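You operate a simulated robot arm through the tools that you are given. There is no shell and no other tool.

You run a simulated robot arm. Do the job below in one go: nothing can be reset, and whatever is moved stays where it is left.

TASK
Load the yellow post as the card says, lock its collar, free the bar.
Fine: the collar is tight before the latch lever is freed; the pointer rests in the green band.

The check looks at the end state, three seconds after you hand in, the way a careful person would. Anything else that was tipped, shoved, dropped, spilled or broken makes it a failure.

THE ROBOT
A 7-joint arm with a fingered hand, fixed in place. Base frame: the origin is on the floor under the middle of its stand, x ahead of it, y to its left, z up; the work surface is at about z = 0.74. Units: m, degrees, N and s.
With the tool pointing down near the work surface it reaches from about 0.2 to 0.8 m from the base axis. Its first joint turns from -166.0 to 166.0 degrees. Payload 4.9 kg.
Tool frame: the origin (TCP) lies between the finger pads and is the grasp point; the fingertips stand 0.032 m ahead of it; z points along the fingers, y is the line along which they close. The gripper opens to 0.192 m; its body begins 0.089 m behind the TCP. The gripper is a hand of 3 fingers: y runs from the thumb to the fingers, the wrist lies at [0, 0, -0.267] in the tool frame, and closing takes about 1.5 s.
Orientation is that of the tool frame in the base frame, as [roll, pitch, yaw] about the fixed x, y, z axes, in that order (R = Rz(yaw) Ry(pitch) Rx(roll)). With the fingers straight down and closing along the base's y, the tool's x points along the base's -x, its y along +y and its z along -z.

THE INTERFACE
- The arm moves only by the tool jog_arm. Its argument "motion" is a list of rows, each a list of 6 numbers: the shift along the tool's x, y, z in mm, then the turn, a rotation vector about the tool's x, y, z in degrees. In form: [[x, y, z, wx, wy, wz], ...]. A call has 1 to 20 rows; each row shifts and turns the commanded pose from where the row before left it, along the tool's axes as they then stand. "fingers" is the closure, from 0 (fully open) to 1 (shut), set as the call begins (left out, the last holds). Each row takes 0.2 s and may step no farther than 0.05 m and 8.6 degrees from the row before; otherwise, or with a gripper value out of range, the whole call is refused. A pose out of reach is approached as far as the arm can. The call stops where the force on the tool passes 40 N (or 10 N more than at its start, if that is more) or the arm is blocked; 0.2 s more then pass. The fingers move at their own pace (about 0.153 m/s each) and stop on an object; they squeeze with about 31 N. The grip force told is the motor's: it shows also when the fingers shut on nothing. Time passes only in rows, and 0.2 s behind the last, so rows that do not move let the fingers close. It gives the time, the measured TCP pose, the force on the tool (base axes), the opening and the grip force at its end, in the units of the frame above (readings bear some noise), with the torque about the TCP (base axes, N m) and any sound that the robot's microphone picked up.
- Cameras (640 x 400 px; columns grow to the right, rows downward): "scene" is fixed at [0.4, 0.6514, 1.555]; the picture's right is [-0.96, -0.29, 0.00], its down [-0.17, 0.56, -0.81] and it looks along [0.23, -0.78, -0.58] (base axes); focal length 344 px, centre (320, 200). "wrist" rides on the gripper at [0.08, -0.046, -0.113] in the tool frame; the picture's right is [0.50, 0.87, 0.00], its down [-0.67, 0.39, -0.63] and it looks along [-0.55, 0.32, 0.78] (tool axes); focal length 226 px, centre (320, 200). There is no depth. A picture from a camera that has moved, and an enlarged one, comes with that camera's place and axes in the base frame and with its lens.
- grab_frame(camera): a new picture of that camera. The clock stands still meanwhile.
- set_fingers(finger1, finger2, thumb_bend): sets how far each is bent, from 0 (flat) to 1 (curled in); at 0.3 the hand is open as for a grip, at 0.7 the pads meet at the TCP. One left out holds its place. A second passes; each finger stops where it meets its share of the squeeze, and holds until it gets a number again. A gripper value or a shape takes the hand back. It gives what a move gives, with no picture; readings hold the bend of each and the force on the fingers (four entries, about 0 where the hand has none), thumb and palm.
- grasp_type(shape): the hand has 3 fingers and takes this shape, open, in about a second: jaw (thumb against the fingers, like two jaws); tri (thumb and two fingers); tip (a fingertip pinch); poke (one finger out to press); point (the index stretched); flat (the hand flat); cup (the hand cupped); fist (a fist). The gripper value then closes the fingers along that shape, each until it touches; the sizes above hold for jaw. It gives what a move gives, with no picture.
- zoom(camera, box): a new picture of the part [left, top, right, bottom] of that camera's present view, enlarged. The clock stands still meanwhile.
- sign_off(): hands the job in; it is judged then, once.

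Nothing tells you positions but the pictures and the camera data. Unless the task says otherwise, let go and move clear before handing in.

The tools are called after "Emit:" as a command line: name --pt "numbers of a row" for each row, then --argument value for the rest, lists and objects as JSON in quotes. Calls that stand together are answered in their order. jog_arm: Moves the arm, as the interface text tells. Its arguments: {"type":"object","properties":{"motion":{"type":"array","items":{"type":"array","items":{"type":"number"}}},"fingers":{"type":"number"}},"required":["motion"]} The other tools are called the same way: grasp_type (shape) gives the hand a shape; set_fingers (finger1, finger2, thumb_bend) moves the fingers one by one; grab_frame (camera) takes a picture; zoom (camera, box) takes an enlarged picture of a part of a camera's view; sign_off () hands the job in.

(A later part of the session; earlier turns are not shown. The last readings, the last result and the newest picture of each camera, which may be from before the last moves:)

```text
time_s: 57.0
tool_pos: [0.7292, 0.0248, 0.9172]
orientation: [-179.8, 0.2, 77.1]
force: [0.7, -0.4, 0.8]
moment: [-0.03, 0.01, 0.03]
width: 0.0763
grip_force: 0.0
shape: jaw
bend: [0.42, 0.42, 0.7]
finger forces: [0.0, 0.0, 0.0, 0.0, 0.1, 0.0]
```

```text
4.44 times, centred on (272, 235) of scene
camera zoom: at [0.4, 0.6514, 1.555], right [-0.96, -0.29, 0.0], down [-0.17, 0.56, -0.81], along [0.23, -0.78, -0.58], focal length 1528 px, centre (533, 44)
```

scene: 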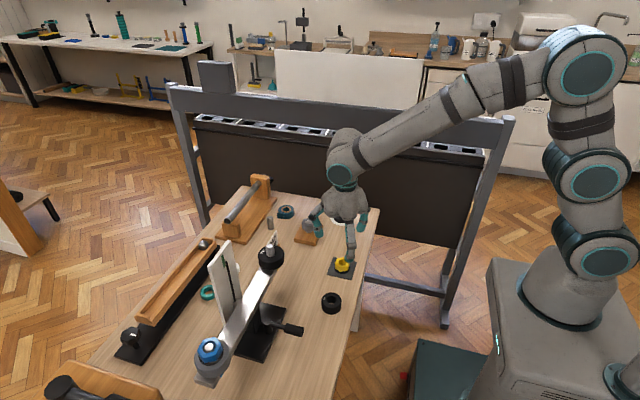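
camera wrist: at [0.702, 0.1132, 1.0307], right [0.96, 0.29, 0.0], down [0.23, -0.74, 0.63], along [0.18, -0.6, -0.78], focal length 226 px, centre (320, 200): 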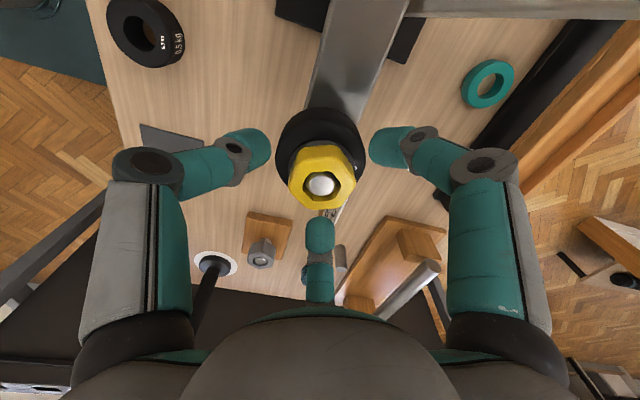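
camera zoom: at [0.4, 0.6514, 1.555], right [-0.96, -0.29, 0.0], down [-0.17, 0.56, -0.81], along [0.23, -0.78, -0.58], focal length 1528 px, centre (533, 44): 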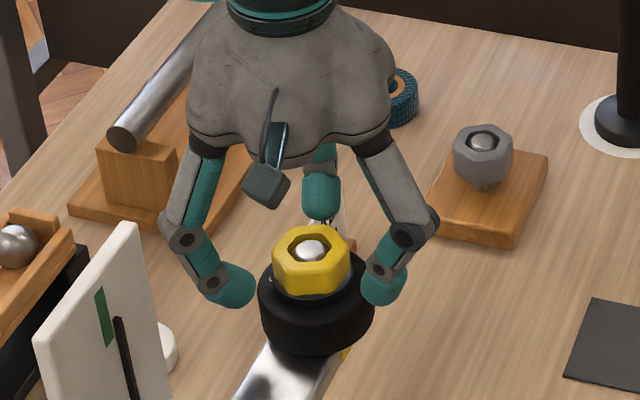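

Emit:
zoom --camera "wrist" --box '[270, 110, 370, 210]'

Emit:
zoom --camera "scene" --box '[252, 235, 292, 270]'

```text
4.00 times, centred on (320, 160) of wrist
camera zoom: at [0.702, 0.1132, 1.0307], right [0.96, 0.29, 0.0], down [0.23, -0.74, 0.63], along [0.18, -0.6, -0.78], focal length 904 px, centre (320, 360)
```

zoom: 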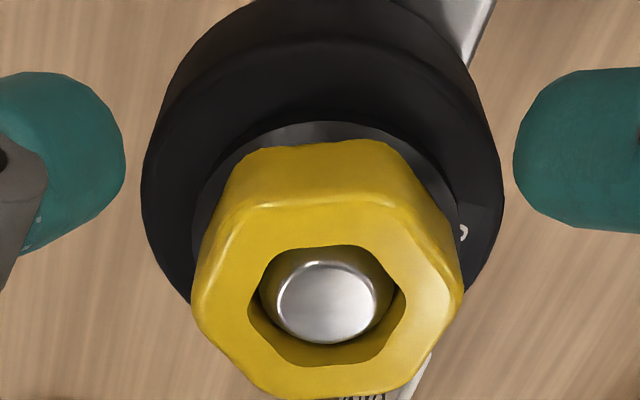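

```text
11.43 times, centred on (272, 252) of scene
camera zoom: at [0.4, 0.6514, 1.555], right [-0.96, -0.29, 0.0], down [-0.17, 0.56, -0.81], along [0.23, -0.78, -0.58], focal length 3928 px, centre (869, -400)
```

zoom: 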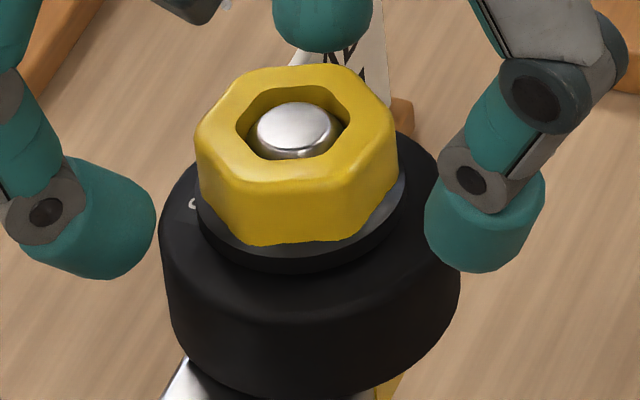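

The collar stays put on the post. I'll shift 1.6 mm to recentre, and rotate the open hand back 180° for the next bite.

Emit:
jog_arm --pt "-0.5 1.5 0 0 0 0" --pt "0 0 0 0 0 -8.5" --pt "0 0 0 0 0 -8.5" --pt "0 0 0 0 0 -8.5" --pt "0 0 0 0 0 -8.5" --pt "0 0 0 0 0 -8.5" --pt "0 0 0 0 0 -8.5" --pt "0 0 0 0 0 -8.5" --pt "0 0 0 0 0 -8.5" --pt "0 0 0 0 0 -8.5" --pt "0 0 0 0 0 -8.5" --pt "0 0 0 0 0 -8.5" --pt "0 0 0 0 0 -8.5" --pt "0 0 0 0 0 -8.5" --pt "0 0 0 0 0 -8.5" --pt "0 0 0 0 0 -8.5" --pt "0 0 0 0 0 -8.5" --pt "0 0 0 0 0 -8.5" --pt "0 0 0 0 0 -8.5" --pt "0 0 0 0 0 0"

Emit:
jog_arm --pt "0 0 0 0 0 -8.5" --pt "0 0 0 0 0 -8.5" --pt "0 0 0 0 0 -7" --pt "0 0 0 0 0 0" --pt "0 0 0 0 0 0"

Emit:
grab_frame --camera "wrist"

Emit:
zoom --camera "wrist" --box '[270, 110, 370, 210]'

```text
time_s: 61.2
tool_pos: [0.73, 0.0222, 0.9179]
orientation: [179.8, -0.2, -129.8]
force: [-0.3, -0.4, 0.3]
moment: [0.03, 0.01, -0.02]
width: 0.0765
grip_force: 0.1
shape: jaw
bend: [0.42, 0.42, 0.7]
finger forces: [0.0, 0.1, 0.1, 0.1, 0.0, 0.1]
```

```text
time_s: 62.4
tool_pos: [0.7304, 0.0238, 0.9176]
orientation: [179.9, -0.1, -105.8]
force: [1.0, 1.0, 0.3]
moment: [0.01, -0.02, -0.04]
width: 0.0767
grip_force: 0.1
shape: jaw
bend: [0.42, 0.42, 0.7]
finger forces: [0.1, 0.1, 0.0, 0.1, 0.0, 0.0]
```

```text
taken
camera wrist: at [0.7531, -0.0645, 1.0316], right [-0.97, -0.24, 0.0], down [-0.19, 0.75, 0.63], along [-0.16, 0.61, -0.78], focal length 226 px, centre (320, 200)
```

wrist: 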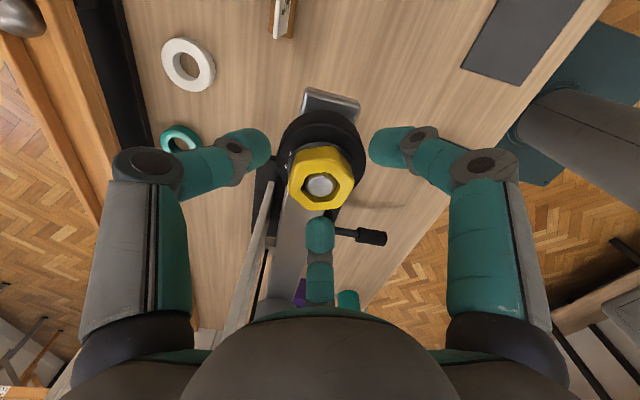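

```text
4.00 times, centred on (320, 160) of wrist
camera zoom: at [0.7531, -0.0645, 1.0316], right [-0.97, -0.24, 0.0], down [-0.19, 0.75, 0.63], along [-0.16, 0.61, -0.78], focal length 904 px, centre (320, 360)
```

zoom: 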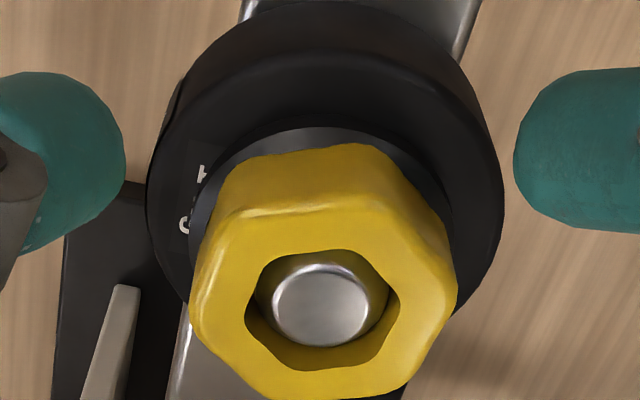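

Nearly aligned; I'll adjust by 1 mm and 4°, then close on the collar again.

Emit:
jog_arm --pt "-0.7 0.8 0 0 0 -4" --pt "0 0 0 0 0 0"

Emit:
jog_arm --pt "0 0 0 0 0 0" --pt "0 0 0 0 0 0" --pt "0 0 0 0 0 0" --pt "0 0 0 0 0 0" --pt "0 0 0 0 0 0" --pt "0 0 0 0 0 0" --fingers 1

Emit:
zoom --camera "wrist" --box '[270, 110, 370, 210]'

Emit:
zoom --camera "scene" --box '[227, 190, 317, 280]'

```text
time_s: 63.0
tool_pos: [0.7315, 0.0248, 0.9171]
orientation: [179.9, 0.0, -101.8]
force: [0.2, -0.3, 0.4]
moment: [-0.02, 0.0, 0.01]
width: 0.0763
grip_force: 0.0
shape: jaw
bend: [0.42, 0.42, 0.7]
finger forces: [0.1, 0.1, 0.0, 0.0, 0.1, 0.0]
```

```text
time_s: 64.4
tool_pos: [0.7308, 0.025, 0.9179]
orientation: [179.9, 0.1, -101.8]
force: [1.2, 2.5, -2.0]
moment: [0.06, -0.08, -0.05]
width: 0.0397
grip_force: 31.2
shape: jaw
bend: [0.77, 0.77, 0.7]
finger forces: [26.8, 27.1, 0.0, 0.1, 27.6, 0.1]
```

```text
4.00 times, centred on (320, 160) of wrist
camera zoom: at [0.7586, -0.0618, 1.0312], right [-0.95, -0.31, 0.0], down [-0.24, 0.74, 0.63], along [-0.2, 0.6, -0.78], focal length 904 px, centre (320, 360)
```

zoom: 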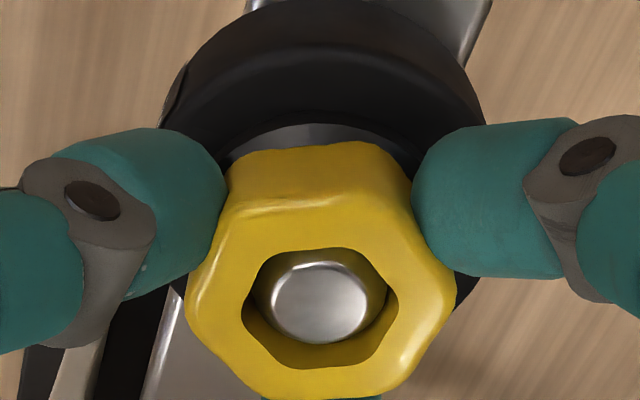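

```text
4.44 times, centred on (272, 235) of scene
camera zoom: at [0.4, 0.6514, 1.555], right [-0.96, -0.29, 0.0], down [-0.17, 0.56, -0.81], along [0.23, -0.78, -0.58], focal length 1528 px, centre (533, 44)
```

zoom: 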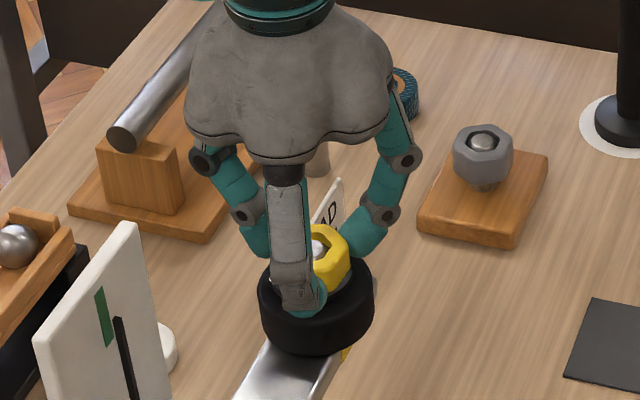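

Regripped well. Turning clockwise again with slight downward follow.

Emit:
jog_arm --pt "0 0 0.3 0 0 6" --pt "0 0 0.07 0 0 8" --pt "0 0 0.07 0 0 8" --pt "0 0 0.07 0 0 8" --pt "0 0 0.07 0 0 8" --pt "0 0 0.07 0 0 8" --pt "0 0 0.07 0 0 8" --pt "0 0 0.07 0 0 8" --pt "0 0 0.07 0 0 8" --pt "0 0 0.07 0 0 8" --pt "0 0 0.07 0 0 8" --pt "0 0 0 0 0 0"

Emit:
zoom --camera "wrist" --box '[270, 110, 370, 210]'

```text
time_s: 67.0
tool_pos: [0.7301, 0.0242, 0.9165]
orientation: [-179.9, -0.1, 172.0]
force: [0.1, 0.7, 1.4]
moment: [-0.04, -0.01, -0.01]
width: 0.0395
grip_force: 31.2
shape: jaw
bend: [0.77, 0.77, 0.7]
finger forces: [29.9, 27.4, 0.1, 0.1, 28.1, 0.0]
```

```text
4.00 times, centred on (320, 160) of wrist
camera zoom: at [0.6449, -0.009, 1.0298], right [-0.38, 0.93, 0.0], down [0.72, 0.29, 0.63], along [0.58, 0.24, -0.78], focal length 904 px, centre (320, 360)
```

zoom: 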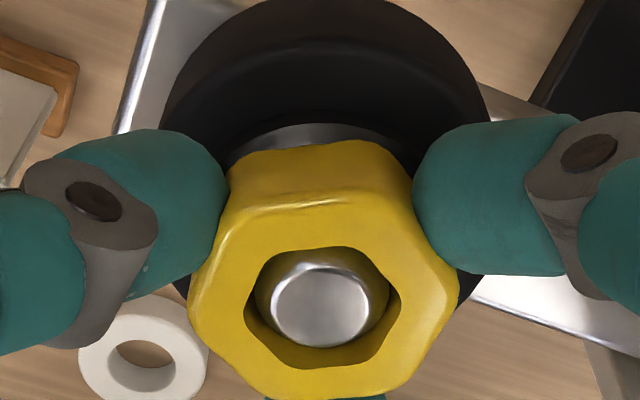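

The collar is following down with little force, so the thread is engaged. Continuing.

Emit:
jog_arm --pt "0 0 0.09 0 0 8" --pt "0 0 0.09 0 0 8" --pt "0 0 0.09 0 0 8" --pt "0 0 0.09 0 0 8" --pt "0 0 0.09 0 0 8" --pt "0 0 0.09 0 0 8" --pt "0 0 0.09 0 0 8" --pt "0 0 0.09 0 0 8" --pt "0 0 0.09 0 0 8" --pt "0 0 0.09 0 0 8" --pt "0 0 0.09 0 0 8" --pt "0 0 0.09 0 0 6" --pt "0 0 0 0 0 0"

Emit:
zoom --camera "wrist" --box '[270, 110, 370, 210]'

Emit:
zoom --camera "scene" --box '[227, 190, 317, 280]'

```text
time_s: 69.8
tool_pos: [0.7307, 0.0254, 0.9148]
orientation: [-179.9, 0.0, 78.0]
force: [-1.9, 0.9, 1.0]
moment: [0.07, 0.09, 0.02]
width: 0.0392
grip_force: 30.5
shape: jaw
bend: [0.77, 0.77, 0.7]
finger forces: [30.4, 26.9, 0.1, 0.1, 30.7, 0.0]
```

```text
4.00 times, centred on (320, 160) of wrist
camera zoom: at [0.7015, 0.1128, 1.0291], right [0.95, 0.31, 0.0], down [0.24, -0.74, 0.63], along [0.19, -0.6, -0.78], focal length 904 px, centre (320, 360)
```

zoom: 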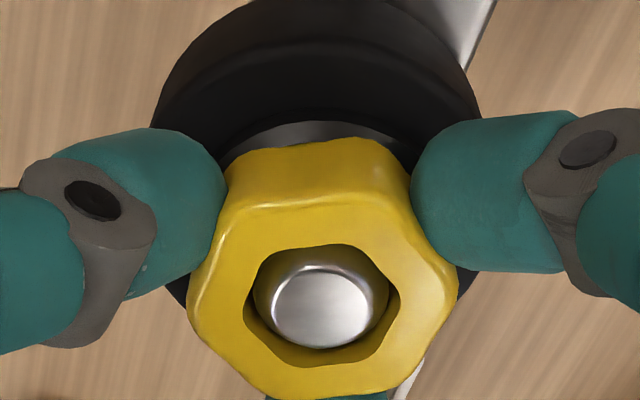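

```text
4.44 times, centred on (272, 235) of scene
camera zoom: at [0.4, 0.6514, 1.555], right [-0.96, -0.29, 0.0], down [-0.17, 0.56, -0.81], along [0.23, -0.78, -0.58], focal length 1528 px, centre (533, 44)
```

zoom: 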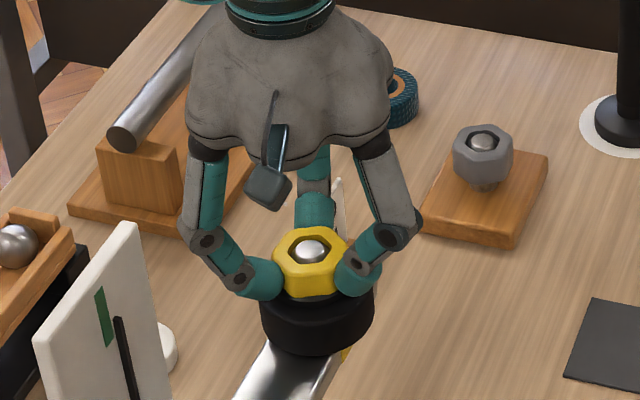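

No torque yet but the collar has come down about 2-3 mm. Next bite: open, rotate back 180°.

Emit:
jog_arm --pt "0 0 0 0 0 0" --pt "0 0 0 0 0 0" --pt "0 0 0 0 0 0" --pt "0 0 0 0 0 -8.5" --pt "0 0 0 0 0 -8.5" --pt "0 0 0 0 0 -8.5" --pt "0 0 0 0 0 -8.5" --pt "0 0 0 0 0 -8.5" --pt "0 0 0 0 0 -8.5" --pt "0 0 0 0 0 -8.5" --pt "0 0 0 0 0 -8.5" --pt "0 0 0 0 0 -8.5" --pt "0 0 0 0 0 -8.5" --pt "0 0 0 0 0 -8.5" --pt "0 0 0 0 0 -8.5" --pt "0 0 0 0 0 -8.5" --pt "0 0 0 0 0 -8.5" --pt "0 0 0 0 0 -8.5" --pt "0 0 0 0 0 -8.5" --pt "0 0 0 0 0 0" --fingers 0.6

Emit:
jog_arm --pt "0 0 0 0 0 -8.5" --pt "0 0 0 0 0 -8.5" --pt "0 0 0 0 0 -8.5" --pt "0 0 0 0 0 -8.5" --pt "0 0 0 0 0 -8.5" --pt "0 0 0 0 0 -3" --pt "0 0 0 0 0 0" --pt "0 0 0 0 0 0"

Emit:
zoom --camera "wrist" --box '[270, 110, 370, 210]'

Emit:
zoom --camera "scene" --box '[252, 235, 292, 270]'

```text
time_s: 74.0
tool_pos: [0.7293, 0.0244, 0.9148]
orientation: [179.9, 0.0, -145.8]
force: [-0.4, -0.6, 0.2]
moment: [-0.01, -0.01, 0.03]
width: 0.0765
grip_force: 0.0
shape: jaw
bend: [0.42, 0.42, 0.7]
finger forces: [0.1, 0.0, 0.0, 0.1, 0.1, 0.0]
```

```text
time_s: 75.8
tool_pos: [0.7304, 0.0241, 0.9156]
orientation: [179.9, -0.1, -100.4]
force: [0.8, 0.3, 0.5]
moment: [0.0, -0.01, -0.02]
width: 0.0765
grip_force: 0.2
shape: jaw
bend: [0.42, 0.42, 0.7]
finger forces: [0.0, 0.0, 0.0, 0.1, 0.0, 0.0]
```

```text
4.00 times, centred on (320, 160) of wrist
camera zoom: at [0.761, -0.0615, 1.0289], right [-0.94, -0.34, 0.0], down [-0.26, 0.73, 0.63], along [-0.21, 0.59, -0.78], focal length 904 px, centre (320, 360)
```

zoom: 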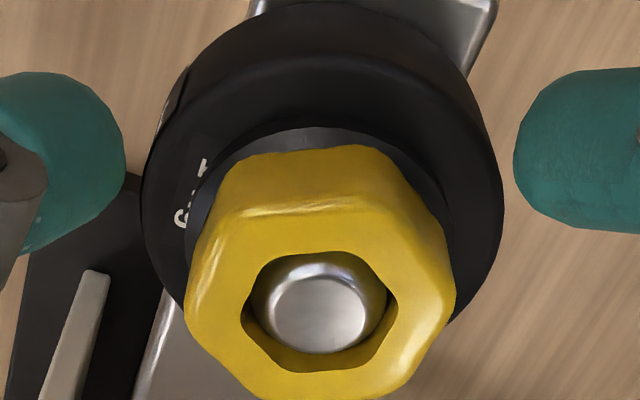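

```text
11.43 times, centred on (272, 252) of scene
camera zoom: at [0.4, 0.6514, 1.555], right [-0.96, -0.29, 0.0], down [-0.17, 0.56, -0.81], along [0.23, -0.78, -0.58], focal length 3928 px, centre (869, -400)
```

zoom: 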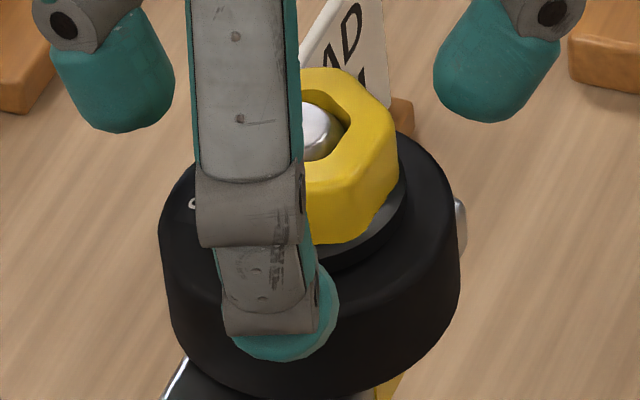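

I'll recentre by 1 mm, close, and turn another 180° following a pitch of about 3 mm per turn.

Emit:
jog_arm --pt "-0.8 0.5 0 0 0 -2" --pt "0 0 0 0 0 0"

Emit:
jog_arm --pt "0 0 0 0 0 0" --pt "0 0 0 0 0 0" --pt "0 0 0 0 0 0" --pt "0 0 0 0 0 0" --pt "0 0 0 0 0 0" --pt "0 0 0.067 0 0 8" --pt "0 0 0.067 0 0 8" --pt "0 0 0.067 0 0 8" --pt "0 0 0.067 0 0 8" --pt "0 0 0.067 0 0 8" --pt "0 0 0.067 0 0 8" --pt "0 0 0.067 0 0 8" --pt "0 0 0.067 0 0 8" --pt "0 0 0.067 0 0 8" --pt "0 0 0.067 0 0 8" --pt "0 0 0.067 0 0 8" --pt "0 0 0 0 0 0" --fingers 1

Emit:
zoom --camera "wrist" --box '[270, 110, 370, 210]'

```text
time_s: 76.4
tool_pos: [0.7291, 0.0254, 0.9145]
orientation: [179.9, 0.0, -98.4]
force: [-0.6, 0.4, -0.4]
moment: [0.03, 0.02, -0.02]
width: 0.0765
grip_force: 0.0
shape: jaw
bend: [0.42, 0.42, 0.7]
finger forces: [0.0, 0.0, 0.0, 0.0, 0.0, 0.0]
```

```text
time_s: 80.0
tool_pos: [0.7294, 0.0241, 0.913]
orientation: [-179.8, -0.2, 173.5]
force: [7.1, -3.7, -3.0]
moment: [-0.13, -0.26, 0.36]
width: 0.0383
grip_force: 30.9
shape: jaw
bend: [0.77, 0.77, 0.69]
finger forces: [26.2, 28.2, 0.1, 0.0, 26.0, 0.0]
```

```text
4.00 times, centred on (320, 160) of wrist
camera zoom: at [0.6453, -0.0112, 1.0276], right [-0.4, 0.92, 0.0], down [0.71, 0.31, 0.63], along [0.58, 0.25, -0.78], focal length 904 px, centre (320, 360)
```

zoom: 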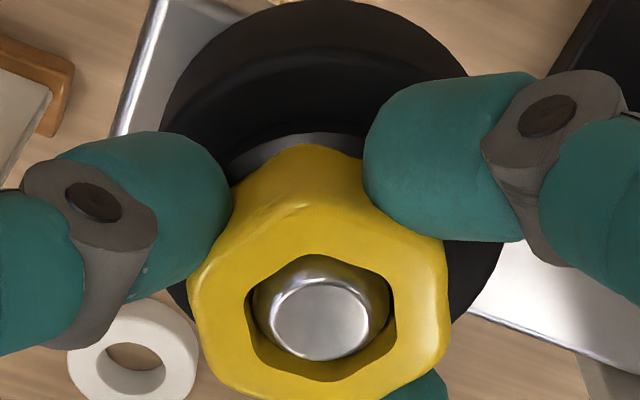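

Now there's resistance: 0.36 N·m about the post axis, and the collar started to lag in the grip, so it is tightening. I'll look closely.

Emit:
grab_frame --camera "wrist"

Emit:
zoom --camera "wrist" --box '[290, 130, 350, 210]'

Emit:
zoom --camera "scene" --box '[252, 235, 292, 270]'

Emit:
zoom --camera "scene" --box '[190, 220, 320, 340]'

```text
taken
camera wrist: at [0.6453, -0.0112, 1.0276], right [-0.4, 0.92, 0.0], down [0.71, 0.31, 0.63], along [0.58, 0.25, -0.78], focal length 226 px, centre (320, 200)
```

wrist: 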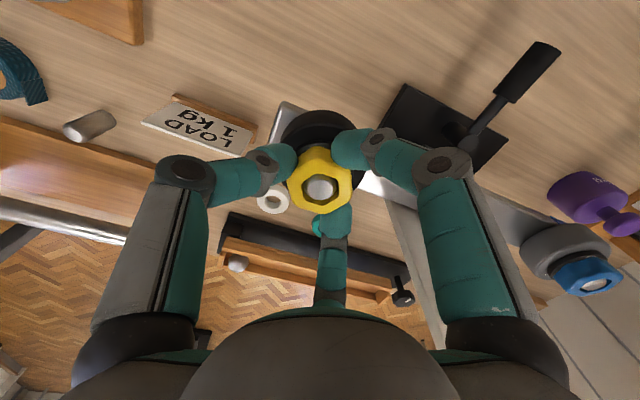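

```text
5.00 times, centred on (320, 170) of wrist
camera zoom: at [0.6453, -0.0112, 1.0276], right [-0.4, 0.92, 0.0], down [0.71, 0.31, 0.63], along [0.58, 0.25, -0.78], focal length 1130 px, centre (320, 350)
```

zoom: 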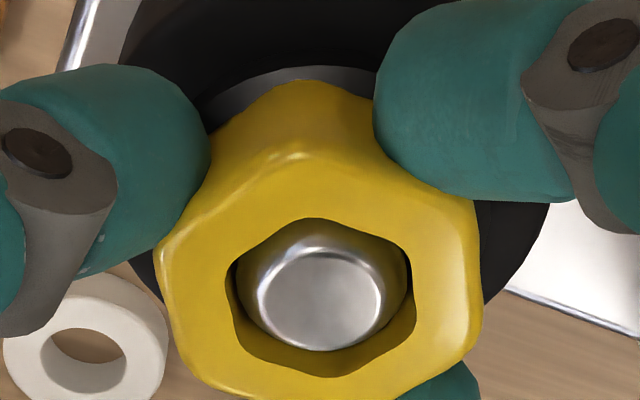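

```text
11.43 times, centred on (272, 252) of scene
camera zoom: at [0.4, 0.6514, 1.555], right [-0.96, -0.29, 0.0], down [-0.17, 0.56, -0.81], along [0.23, -0.78, -0.58], focal length 3928 px, centre (869, -400)
```

zoom: 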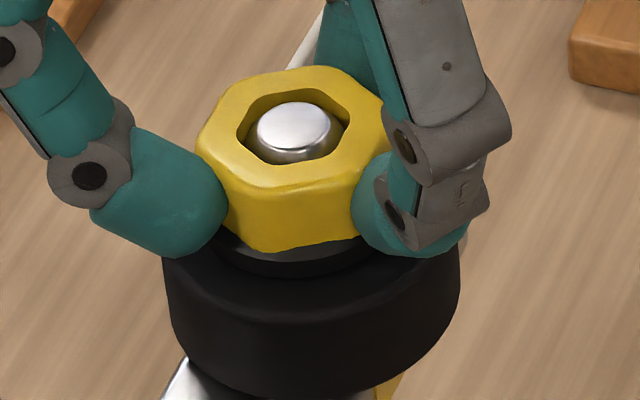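

```text
3.33 times, centred on (255, 280) of scene
camera zoom: at [0.4, 0.6514, 1.555], right [-0.96, -0.29, 0.0], down [-0.17, 0.56, -0.81], along [0.23, -0.78, -0.58], focal length 1146 px, centre (537, -67)
```

zoom: 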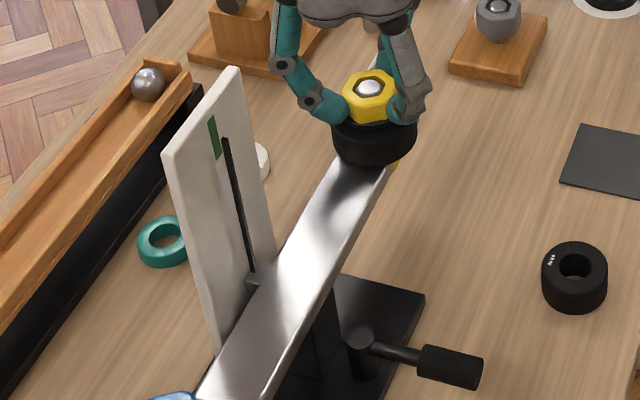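

The collar has begun to bind and my grip slipped around it by nearly 30°. I'll reopen, see its orientation, and take a fresh bite square on its flats.

Emit:
jog_arm --pt "0 0 0 0 0 0" --pt "0 0 0 0 0 0" --pt "0 0 0 0 0 0" --pt "0 0 0 0 0 -7" --pt "0 0 0 0 0 -7" --pt "0 0 0 0 0 -7" --pt "0 0 0 0 0 -7" --pt "0 0 0 0 0 0" --pt "0 0 0 0 0 0" --fingers 0.6

Emit:
zoom --camera "wrist" --box '[270, 110, 370, 210]'

Emit:
zoom --camera "scene" --box '[252, 235, 292, 270]'

```text
time_s: 82.0
tool_pos: [0.729, 0.0242, 0.9145]
orientation: [180.0, -0.1, -158.4]
force: [0.5, 0.4, 0.0]
moment: [-0.01, 0.01, 0.0]
width: 0.0767
grip_force: 0.0
shape: jaw
bend: [0.42, 0.42, 0.7]
finger forces: [0.0, 0.0, 0.0, 0.0, 0.0, 0.0]
```

```text
4.00 times, centred on (320, 160) of wrist
camera zoom: at [0.6726, -0.0459, 1.0279], right [-0.78, 0.62, 0.0], down [0.48, 0.61, 0.63], along [0.39, 0.49, -0.78], focal length 904 px, centre (320, 360)
```

zoom: 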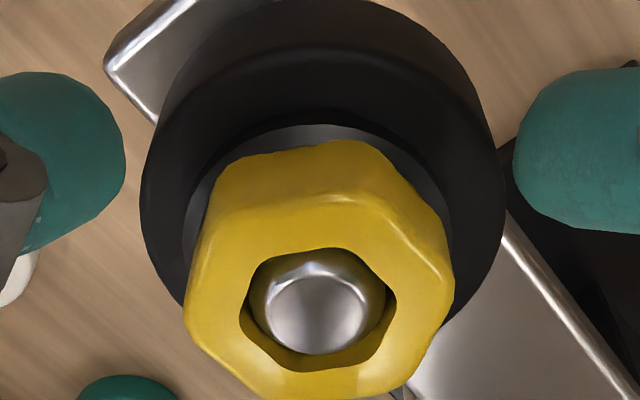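

```text
11.43 times, centred on (272, 252) of scene
camera zoom: at [0.4, 0.6514, 1.555], right [-0.96, -0.29, 0.0], down [-0.17, 0.56, -0.81], along [0.23, -0.78, -0.58], focal length 3928 px, centre (869, -400)
```

zoom: 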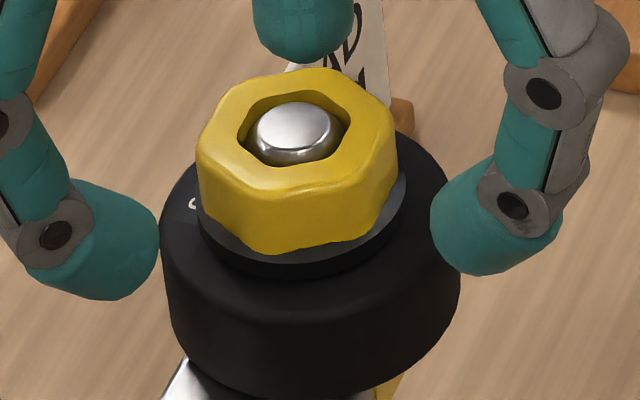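

The collar's flats match at about yaw 209-210. I'll align, close, and turn in small steps while reading the torque.

Emit:
jog_arm --pt "-0.8 0.3 0 0 0 -8" --pt "0 0 0 0 0 0"

Emit:
jog_arm --pt "0 0 0 0 0 0" --pt "0 0 0 0 0 0" --pt "0 0 0 0 0 0" --pt "0 0 0 0 0 0" --pt "0 0 0 0 0 0" --pt "0 0 0 0 0 0" --fingers 1

Emit:
jog_arm --pt "0 0 0.06 0 0 5" --pt "0 0 0.06 0 0 5" --pt "0 0 0.06 0 0 5"

Emit:
zoom --camera "wrist" --box '[270, 110, 370, 210]'

```text
time_s: 82.6
tool_pos: [0.7298, 0.0271, 0.9135]
orientation: [180.0, -0.1, -150.3]
force: [0.6, -0.4, 0.2]
moment: [0.0, -0.02, -0.01]
width: 0.0761
grip_force: 0.1
shape: jaw
bend: [0.42, 0.42, 0.7]
finger forces: [0.0, 0.1, 0.0, 0.0, 0.0, 0.1]
```

```text
time_s: 84.0
tool_pos: [0.7304, 0.0259, 0.9138]
orientation: [179.9, -0.2, -150.4]
force: [1.2, 0.9, -2.3]
moment: [-0.01, -0.07, 0.01]
width: 0.04
grip_force: 31.0
shape: jaw
bend: [0.77, 0.77, 0.7]
finger forces: [27.2, 27.0, 0.0, 0.1, 27.0, 0.0]
```

```text
time_s: 84.8
tool_pos: [0.7322, 0.0268, 0.9135]
orientation: [-180.0, 0.1, -165.4]
force: [16.8, 3.7, -6.5]
moment: [0.01, -0.32, 0.56]
width: 0.0394
grip_force: 31.0
shape: jaw
bend: [0.77, 0.77, 0.7]
finger forces: [29.5, 26.0, 0.0, 0.0, 28.1, 0.0]
```

```text
4.00 times, centred on (320, 160) of wrist
camera zoom: at [0.6657, -0.0373, 1.0276], right [-0.7, 0.71, 0.0], down [0.55, 0.54, 0.63], along [0.45, 0.44, -0.77], focal length 904 px, centre (320, 360)
```

zoom: 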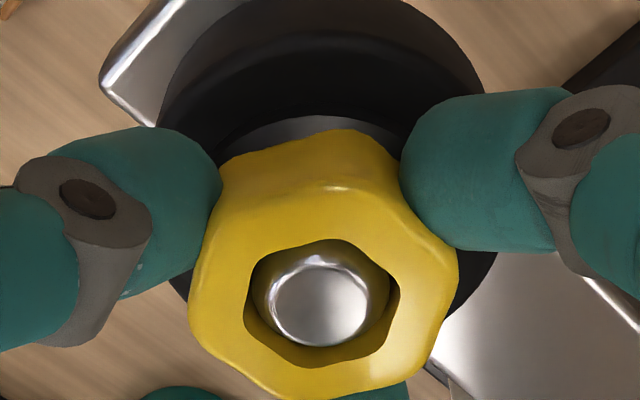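

Torque reached about 0.56 N·m within 15° and the collar hardly moved, so it's tight or nearly so. I'll zoom in on the flange/ring contact to judge whether it is seated.

Emit:
zoom --camera "scene" --box '[256, 246, 288, 266]'

Emit:
zoom --camera "wrist" --box '[290, 120, 350, 160]'

```text
16.00 times, centred on (272, 256) of scene
camera zoom: at [0.4, 0.6514, 1.555], right [-0.96, -0.29, 0.0], down [-0.17, 0.56, -0.81], along [0.23, -0.78, -0.58], focal length 5499 px, centre (1088, -696)
```

zoom: 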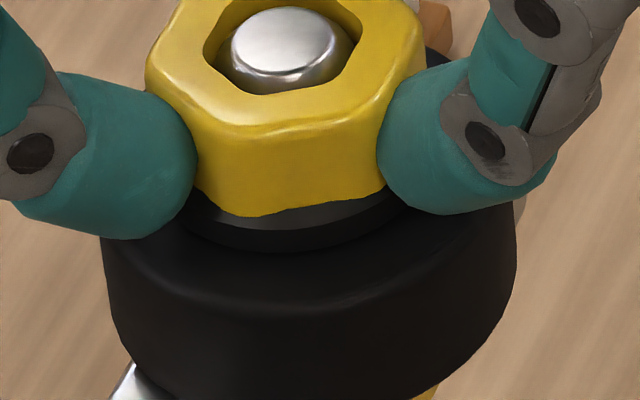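

```text
10.00 times, centred on (320, 140) of wrist
camera zoom: at [0.6657, -0.0373, 1.0276], right [-0.7, 0.71, 0.0], down [0.55, 0.54, 0.63], along [0.45, 0.44, -0.77], focal length 2261 px, centre (320, 800)
```

zoom: 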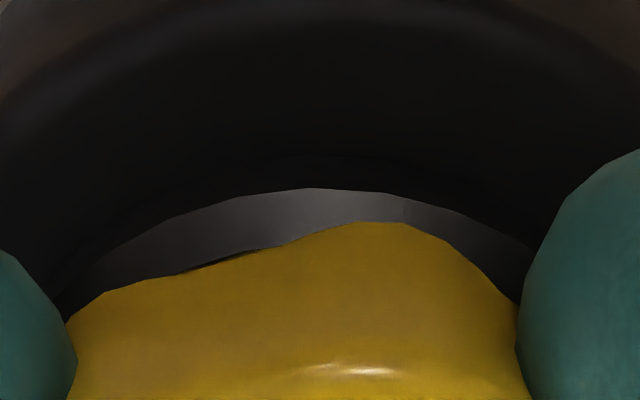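

The flange looks seated on the ring. I'll release and check how far the collar moved in that bite.

Emit:
jog_arm --pt "0 0 0 0 0 -3" --pt "0 0 0 0 0 0" --pt "0 0 0 0 0 0" --pt "0 0 0 0 0 0" --pt "0 0 0 0 0 -6" --pt "0 0 0 0 0 -6" --pt "0 0 0 0 0 0" --pt "0 0 0 0 0 0" --fingers 0.6

Emit:
zoom --camera "wrist" --box '[270, 110, 370, 210]'

Emit:
zoom --camera "scene" --box '[252, 235, 292, 270]'

```text
time_s: 86.6
tool_pos: [0.7305, 0.026, 0.9135]
orientation: [-180.0, -0.1, -150.3]
force: [0.1, -0.1, -0.3]
moment: [-0.04, 0.02, -0.03]
width: 0.0766
grip_force: 0.1
shape: jaw
bend: [0.42, 0.42, 0.7]
finger forces: [0.1, 0.1, 0.1, 0.0, 0.0, 0.1]
```

```text
4.00 times, centred on (320, 160) of wrist
camera zoom: at [0.6838, -0.0527, 1.0275], right [-0.86, 0.51, 0.0], down [0.39, 0.67, 0.63], along [0.32, 0.54, -0.78], focal length 904 px, centre (320, 360)
```

zoom: 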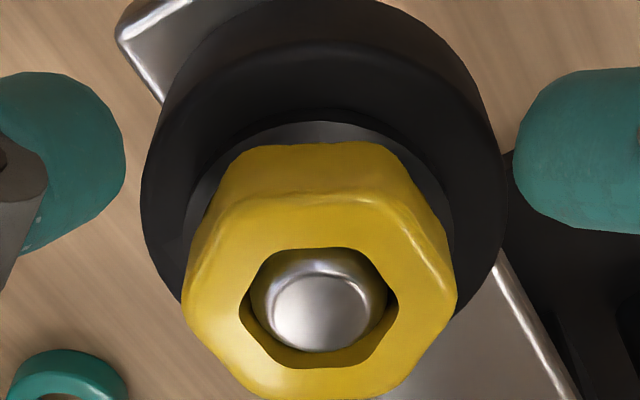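

```text
11.43 times, centred on (272, 252) of scene
camera zoom: at [0.4, 0.6514, 1.555], right [-0.96, -0.29, 0.0], down [-0.17, 0.56, -0.81], along [0.23, -0.78, -0.58], focal length 3928 px, centre (869, -400)
```

zoom: 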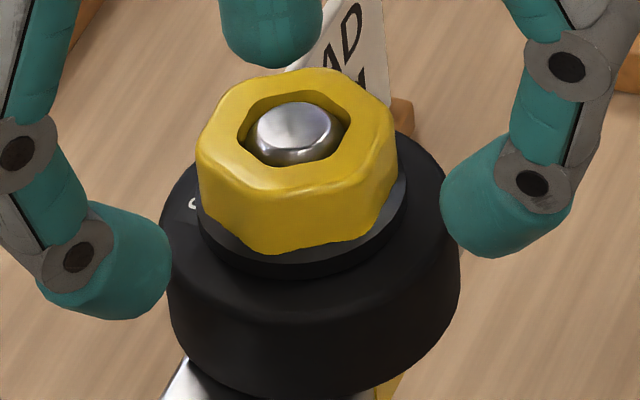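

The collar didn't move under 0.56 N·m, so it seems tight. To be sure there's no gap under the flange, I'll back off and tilt the wrist camera for a low-angle look.

Emit:
jog_arm --pt "0 0 -20 0 0 0" --pt "0 0 -35 0 0 0" --pt "0 0 -35 0 0 0" --pt "0 0 0 0 0 7.5" --pt "0 0 0 0 0 7.5" --pt "0 0 0 0 0 7.5" --pt "0 0 0 0 0 7.5" --pt "0 0 0 0 0 7.5" --pt "0 0 0 0 0 7.5" --pt "0 0 0 0 0 7.5" --pt "0 0 0 0 0 7.5" --pt "27.6 -16.1 0 0 0 0" --pt "27.6 -16.1 0 0 0 0" --pt "27.6 -16.1 0 0 0 0" --pt "27.6 -16.1 0 0 0 0" --pt "27.6 -16.1 0 0 0 0" --pt "0 0 0 0 0 0"

Emit:
jog_arm --pt "0 0 0 -3.6 -6.235 0" --pt "0 0 0 -3.6 -6.235 0" --pt "0 0 0 -3.6 -6.235 0" --pt "0 0 0 -3.6 -6.235 0" --pt "0 0 0 -3.6 -6.235 0" --pt "0 0 0 0 0 0"

Emit:
grab_frame --camera "wrist"

Emit:
grab_frame --camera "scene"

```text
time_s: 90.2
tool_pos: [0.5713, 0.0263, 1.0043]
orientation: [-179.9, -0.1, 149.6]
force: [-0.2, -0.5, 0.8]
moment: [-0.01, 0.01, -0.02]
width: 0.0768
grip_force: 0.0
shape: jaw
bend: [0.42, 0.42, 0.7]
finger forces: [0.1, 0.0, 0.0, 0.0, 0.0, 0.0]
```

```text
time_s: 91.6
tool_pos: [0.5712, 0.0255, 1.0038]
orientation: [160.0, 30.6, 144.1]
force: [-0.5, 0.5, -0.1]
moment: [0.03, -0.02, 0.0]
width: 0.0766
grip_force: 0.0
shape: jaw
bend: [0.42, 0.42, 0.7]
finger forces: [0.0, 0.0, 0.0, 0.1, 0.0, 0.0]
```

```text
taken
camera wrist: at [0.43, 0.0281, 1.0419], right [0.01, 1.0, 0.0], down [0.26, 0.0, 0.97], along [0.97, -0.01, -0.26], focal length 226 px, centre (320, 200)
```

wrist: 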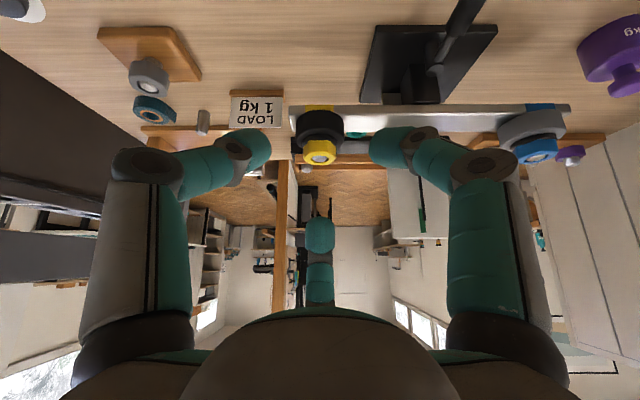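

```text
taken
```

scene: 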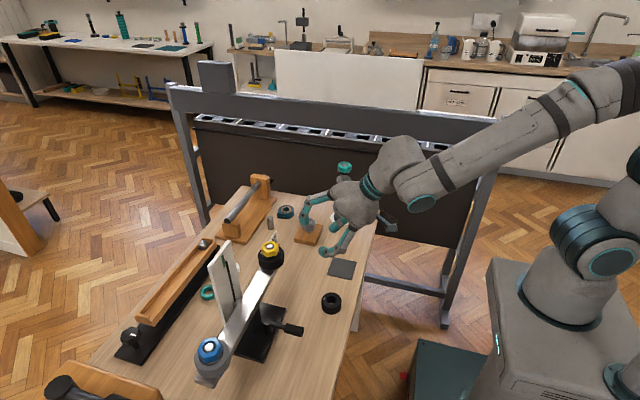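

Excellent low-angle view (image is upside down). I'll zoom on both posts and on the latch.

Emit:
zoom --camera "wrist" --box '[285, 95, 355, 175]'

Emit:
zoom --camera "wrist" --box '[490, 95, 590, 175]'

Emit:
zoom --camera "wrist" --box '[350, 0, 510, 120]'

Emit:
zoom --camera "scene" --box '[232, 225, 312, 285]'

```text
5.00 times, centred on (320, 135) of wrist
camera zoom: at [0.43, 0.0281, 1.0419], right [0.01, 1.0, 0.0], down [0.26, 0.0, 0.97], along [0.97, -0.01, -0.26], focal length 1130 px, centre (320, 525)
```

zoom: 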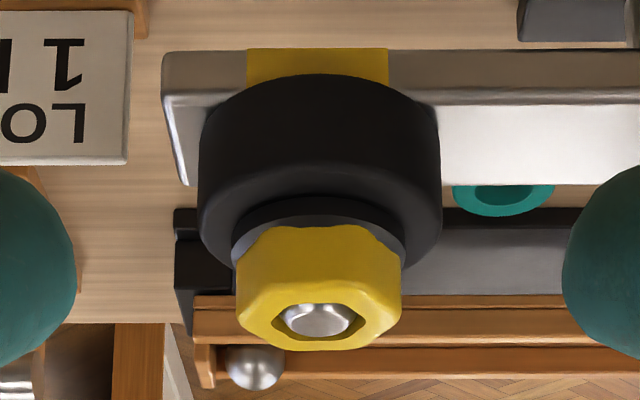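

```text
5.00 times, centred on (540, 135) of wrist
camera zoom: at [0.43, 0.0281, 1.0419], right [0.01, 1.0, 0.0], down [0.26, 0.0, 0.97], along [0.97, -0.01, -0.26], focal length 1130 px, centre (-780, 525)
```

zoom: 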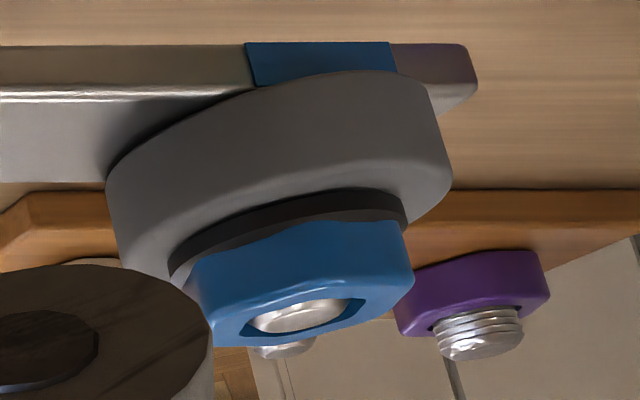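

```text
3.33 times, centred on (430, 60) of wrist
camera zoom: at [0.43, 0.0281, 1.0419], right [0.01, 1.0, 0.0], down [0.26, 0.0, 0.97], along [0.97, -0.01, -0.26], focal length 754 px, centre (-47, 667)
```

zoom: 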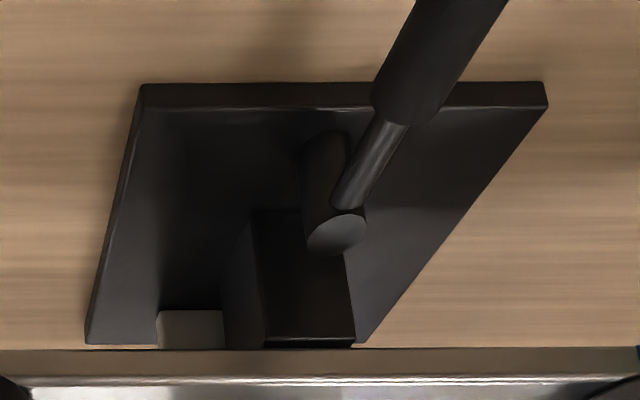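

```text
6.67 times, centred on (272, 255) of scene
camera zoom: at [0.4, 0.6514, 1.555], right [-0.96, -0.29, 0.0], down [-0.17, 0.56, -0.81], along [0.23, -0.78, -0.58], focal length 2291 px, centre (640, -167)
```

zoom: 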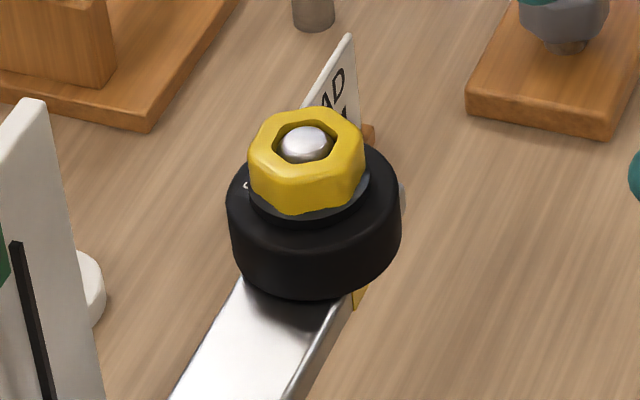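

The flange looks seated like the blue one, but black on black is ambiguous. I'll bring the camera level with the flange to see whether any light shows through.

Emit:
jog_arm --pt "0 0 0 -3.5 -6.06 0" --pt "0 0 0 -3.5 -6.06 0" --pt "21.7 -12.5 20.3 0 0 0" --pt "21.7 -12.5 20.3 0 0 0" --pt "21.7 -12.5 20.3 0 0 0" --pt "21.7 -12.5 20.3 0 0 0" --pt "0 0 0 0 0 0"

Emit:
grab_frame --camera "wrist"

```text
time_s: 93.2
tool_pos: [0.5698, 0.0262, 0.9401]
orientation: [149.3, 41.6, 137.9]
force: [-0.5, 0.2, 0.6]
moment: [-0.04, 0.0, 0.03]
width: 0.0767
grip_force: 0.1
shape: jaw
bend: [0.42, 0.42, 0.7]
finger forces: [0.0, 0.1, 0.0, 0.1, 0.0, 0.0]
out of reach, approached as far as the arm can: row 5, 6
```

```text
taken
camera wrist: at [0.4241, 0.0278, 0.9426], right [0.01, 1.0, 0.0], down [0.02, 0.0, 1.0], along [1.0, -0.01, -0.02], focal length 226 px, centre (320, 200)
```

wrist: 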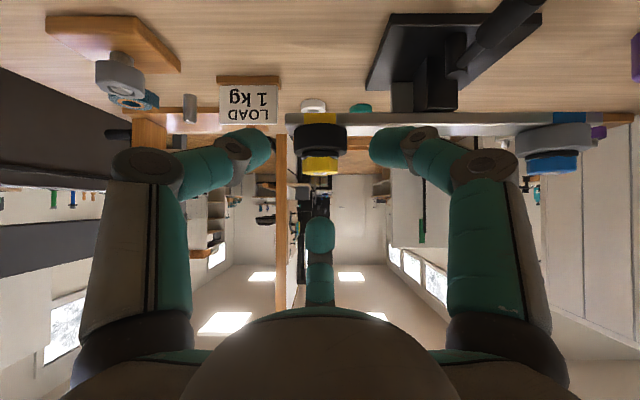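

Emit:
zoom --camera "wrist" --box '[285, 110, 355, 180]'

Emit:
zoom --camera "wrist" --box '[515, 105, 605, 180]'

Emit:
zoom --camera "wrist" --box '[350, 0, 550, 120]'

```text
5.71 times, centred on (320, 145) of wrist
camera zoom: at [0.4241, 0.0278, 0.9426], right [0.01, 1.0, 0.0], down [0.02, 0.0, 1.0], along [1.0, -0.01, -0.02], focal length 1292 px, centre (320, 514)
```

zoom: 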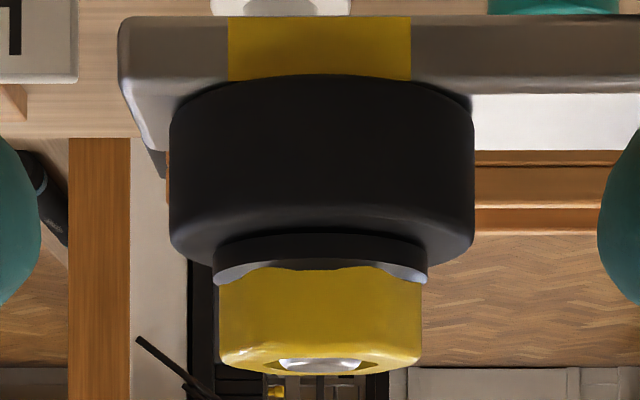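

```text
5.33 times, centred on (560, 142) of wrist
camera zoom: at [0.4241, 0.0278, 0.9426], right [0.01, 1.0, 0.0], down [0.02, 0.0, 1.0], along [1.0, -0.01, -0.02], focal length 1206 px, centre (-960, 507)
```

zoom: 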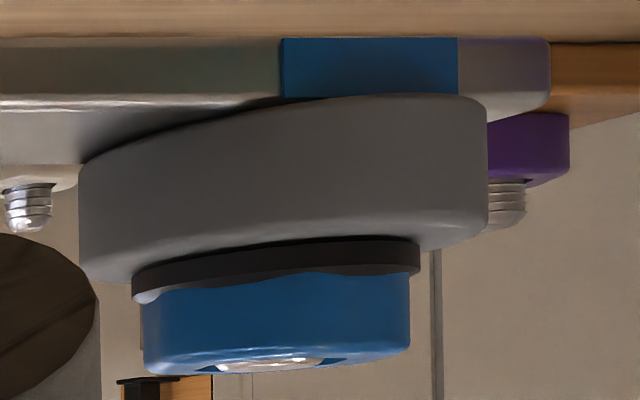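

```text
3.20 times, centred on (450, 60) of wrist
camera zoom: at [0.4241, 0.0278, 0.9426], right [0.01, 1.0, 0.0], down [0.02, 0.0, 1.0], along [1.0, -0.01, -0.02], focal length 723 px, centre (-96, 648)
```

zoom: 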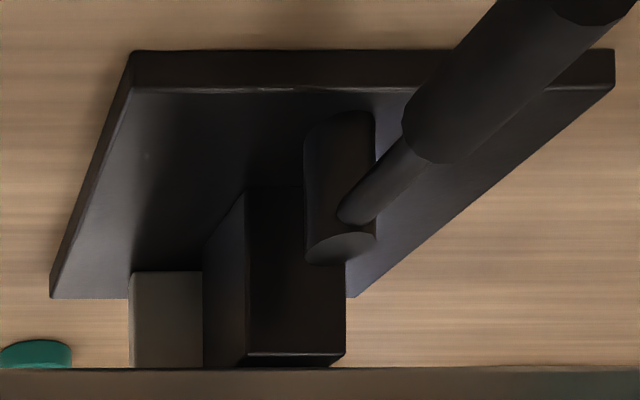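

The flange is seated on the ring with no gap (both at z ≈ 0.876). Let me check the pointer and green band from here while I can.

Emit:
zoom --camera "wrist" --box '[380, 90, 460, 270]'

Emit:
zoom --camera "scene" --box '[200, 230, 300, 330]'

```text
2.22 times, centred on (420, 180) of wrist
camera zoom: at [0.4241, 0.0278, 0.9426], right [0.01, 1.0, 0.0], down [0.02, 0.0, 1.0], along [1.0, -0.01, -0.02], focal length 502 px, centre (98, 244)
```

zoom: 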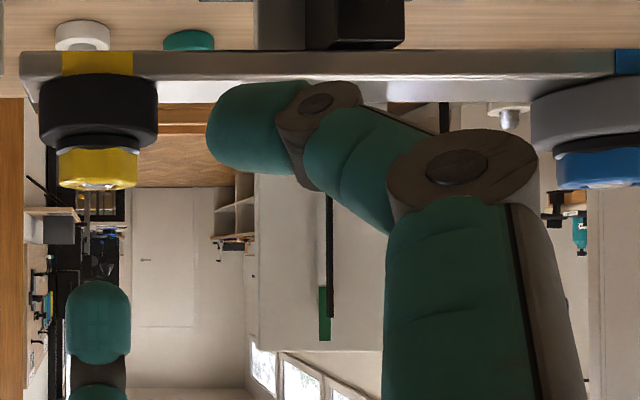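

```text
4.00 times, centred on (250, 280) of scene
camera zoom: at [0.4, 0.6514, 1.555], right [-0.96, -0.29, 0.0], down [-0.17, 0.56, -0.81], along [0.23, -0.78, -0.58], focal length 1375 px, centre (600, -120)
```

zoom: 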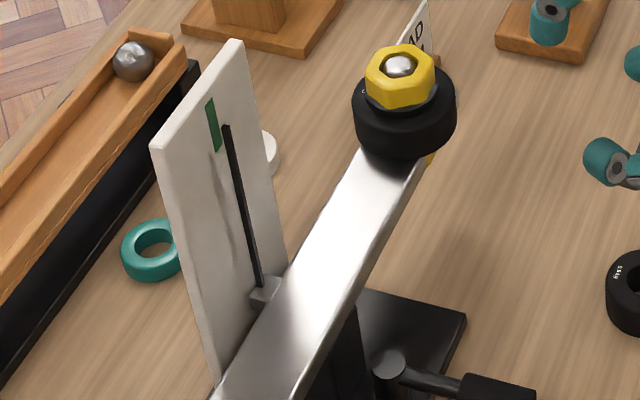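

The pointer sits in front of the green band when the bar is level. I'll go back for one more firm, well-centred tightening bite before touching the latch; first back up and level the hand.

Emit:
jog_arm --pt "-21.5 12.5 -20.2 0 0 0" --pt "-21.5 12.5 -20.2 0 0 0" --pt "0 0 0 4.15 7.19 0" --pt "0 0 0 4.15 7.19 0" --pt "0 0 0 4.15 7.19 0" --pt "0 0 0 4.15 7.19 0" --pt "0 0 0 4.15 7.19 0" --pt "0 0 0 4.15 7.19 0" --pt "0 0 0 0 0 0" --pt "0 0 0 0 0 0"

```text
time_s: 95.4
tool_pos: [0.572, 0.027, 1.0037]
orientation: [179.9, 0.1, 149.6]
force: [-0.8, 0.0, -0.3]
moment: [0.0, 0.0, -0.03]
width: 0.0767
grip_force: 0.1
shape: jaw
bend: [0.42, 0.42, 0.7]
finger forces: [0.0, 0.1, 0.0, 0.0, 0.0, 0.0]
```

Level again at yaw 149.6, which also matches the collar's flats. Moving back over the collar and checking the centring.

Emit:
jog_arm --pt "-27.5 15.8 0 0 0 0" --pt "-27.5 15.8 0 0 0 0" --pt "-27.5 15.8 0 0 0 0" --pt "-27.5 15.8 0 0 0 0" --pt "-27.4 15.7 0 0 0 0" --pt "0 0 25 0 0 0" --pt "0 0 25 0 0 0" --pt "0 0 20 0 0 0" --pt "0 0 12 0 0 0" --pt "0 0 0 0 0 0"

Emit:
zoom --camera "wrist" --box '[270, 110, 370, 210]'

Emit:
zoom --camera "scene" --box '[232, 205, 312, 275]'

```text
time_s: 97.6
tool_pos: [0.728, 0.0254, 0.9194]
orientation: [179.9, 0.1, 149.6]
force: [-0.7, -0.9, 0.3]
moment: [0.03, -0.01, 0.03]
width: 0.0768
grip_force: 0.0
shape: jaw
bend: [0.42, 0.42, 0.7]
finger forces: [0.0, 0.0, 0.0, 0.0, 0.1, 0.0]
```

```text
4.00 times, centred on (320, 160) of wrist
camera zoom: at [0.6364, 0.0268, 1.035], right [0.01, 1.0, 0.0], down [0.77, 0.0, 0.63], along [0.63, 0.0, -0.77], focal length 904 px, centre (320, 360)
```

zoom: 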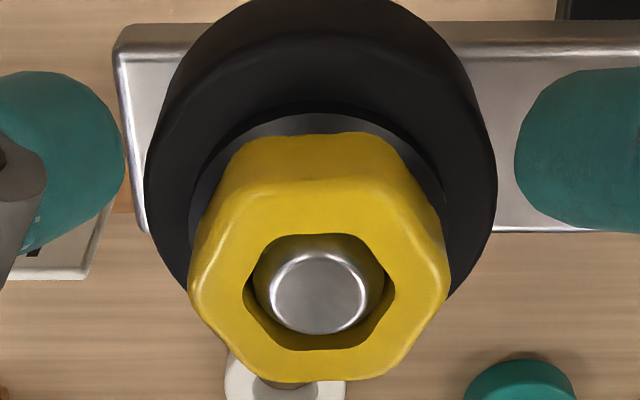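

```text
5.71 times, centred on (272, 240) of scene
camera zoom: at [0.4, 0.6514, 1.555], right [-0.96, -0.29, 0.0], down [-0.17, 0.56, -0.81], along [0.23, -0.78, -0.58], focal length 1964 px, centre (594, -29)
```

zoom: 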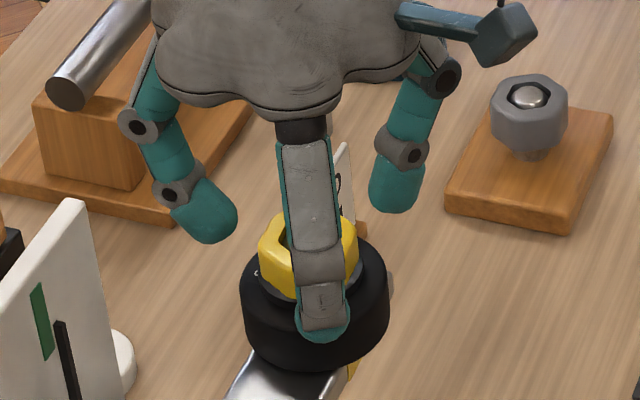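

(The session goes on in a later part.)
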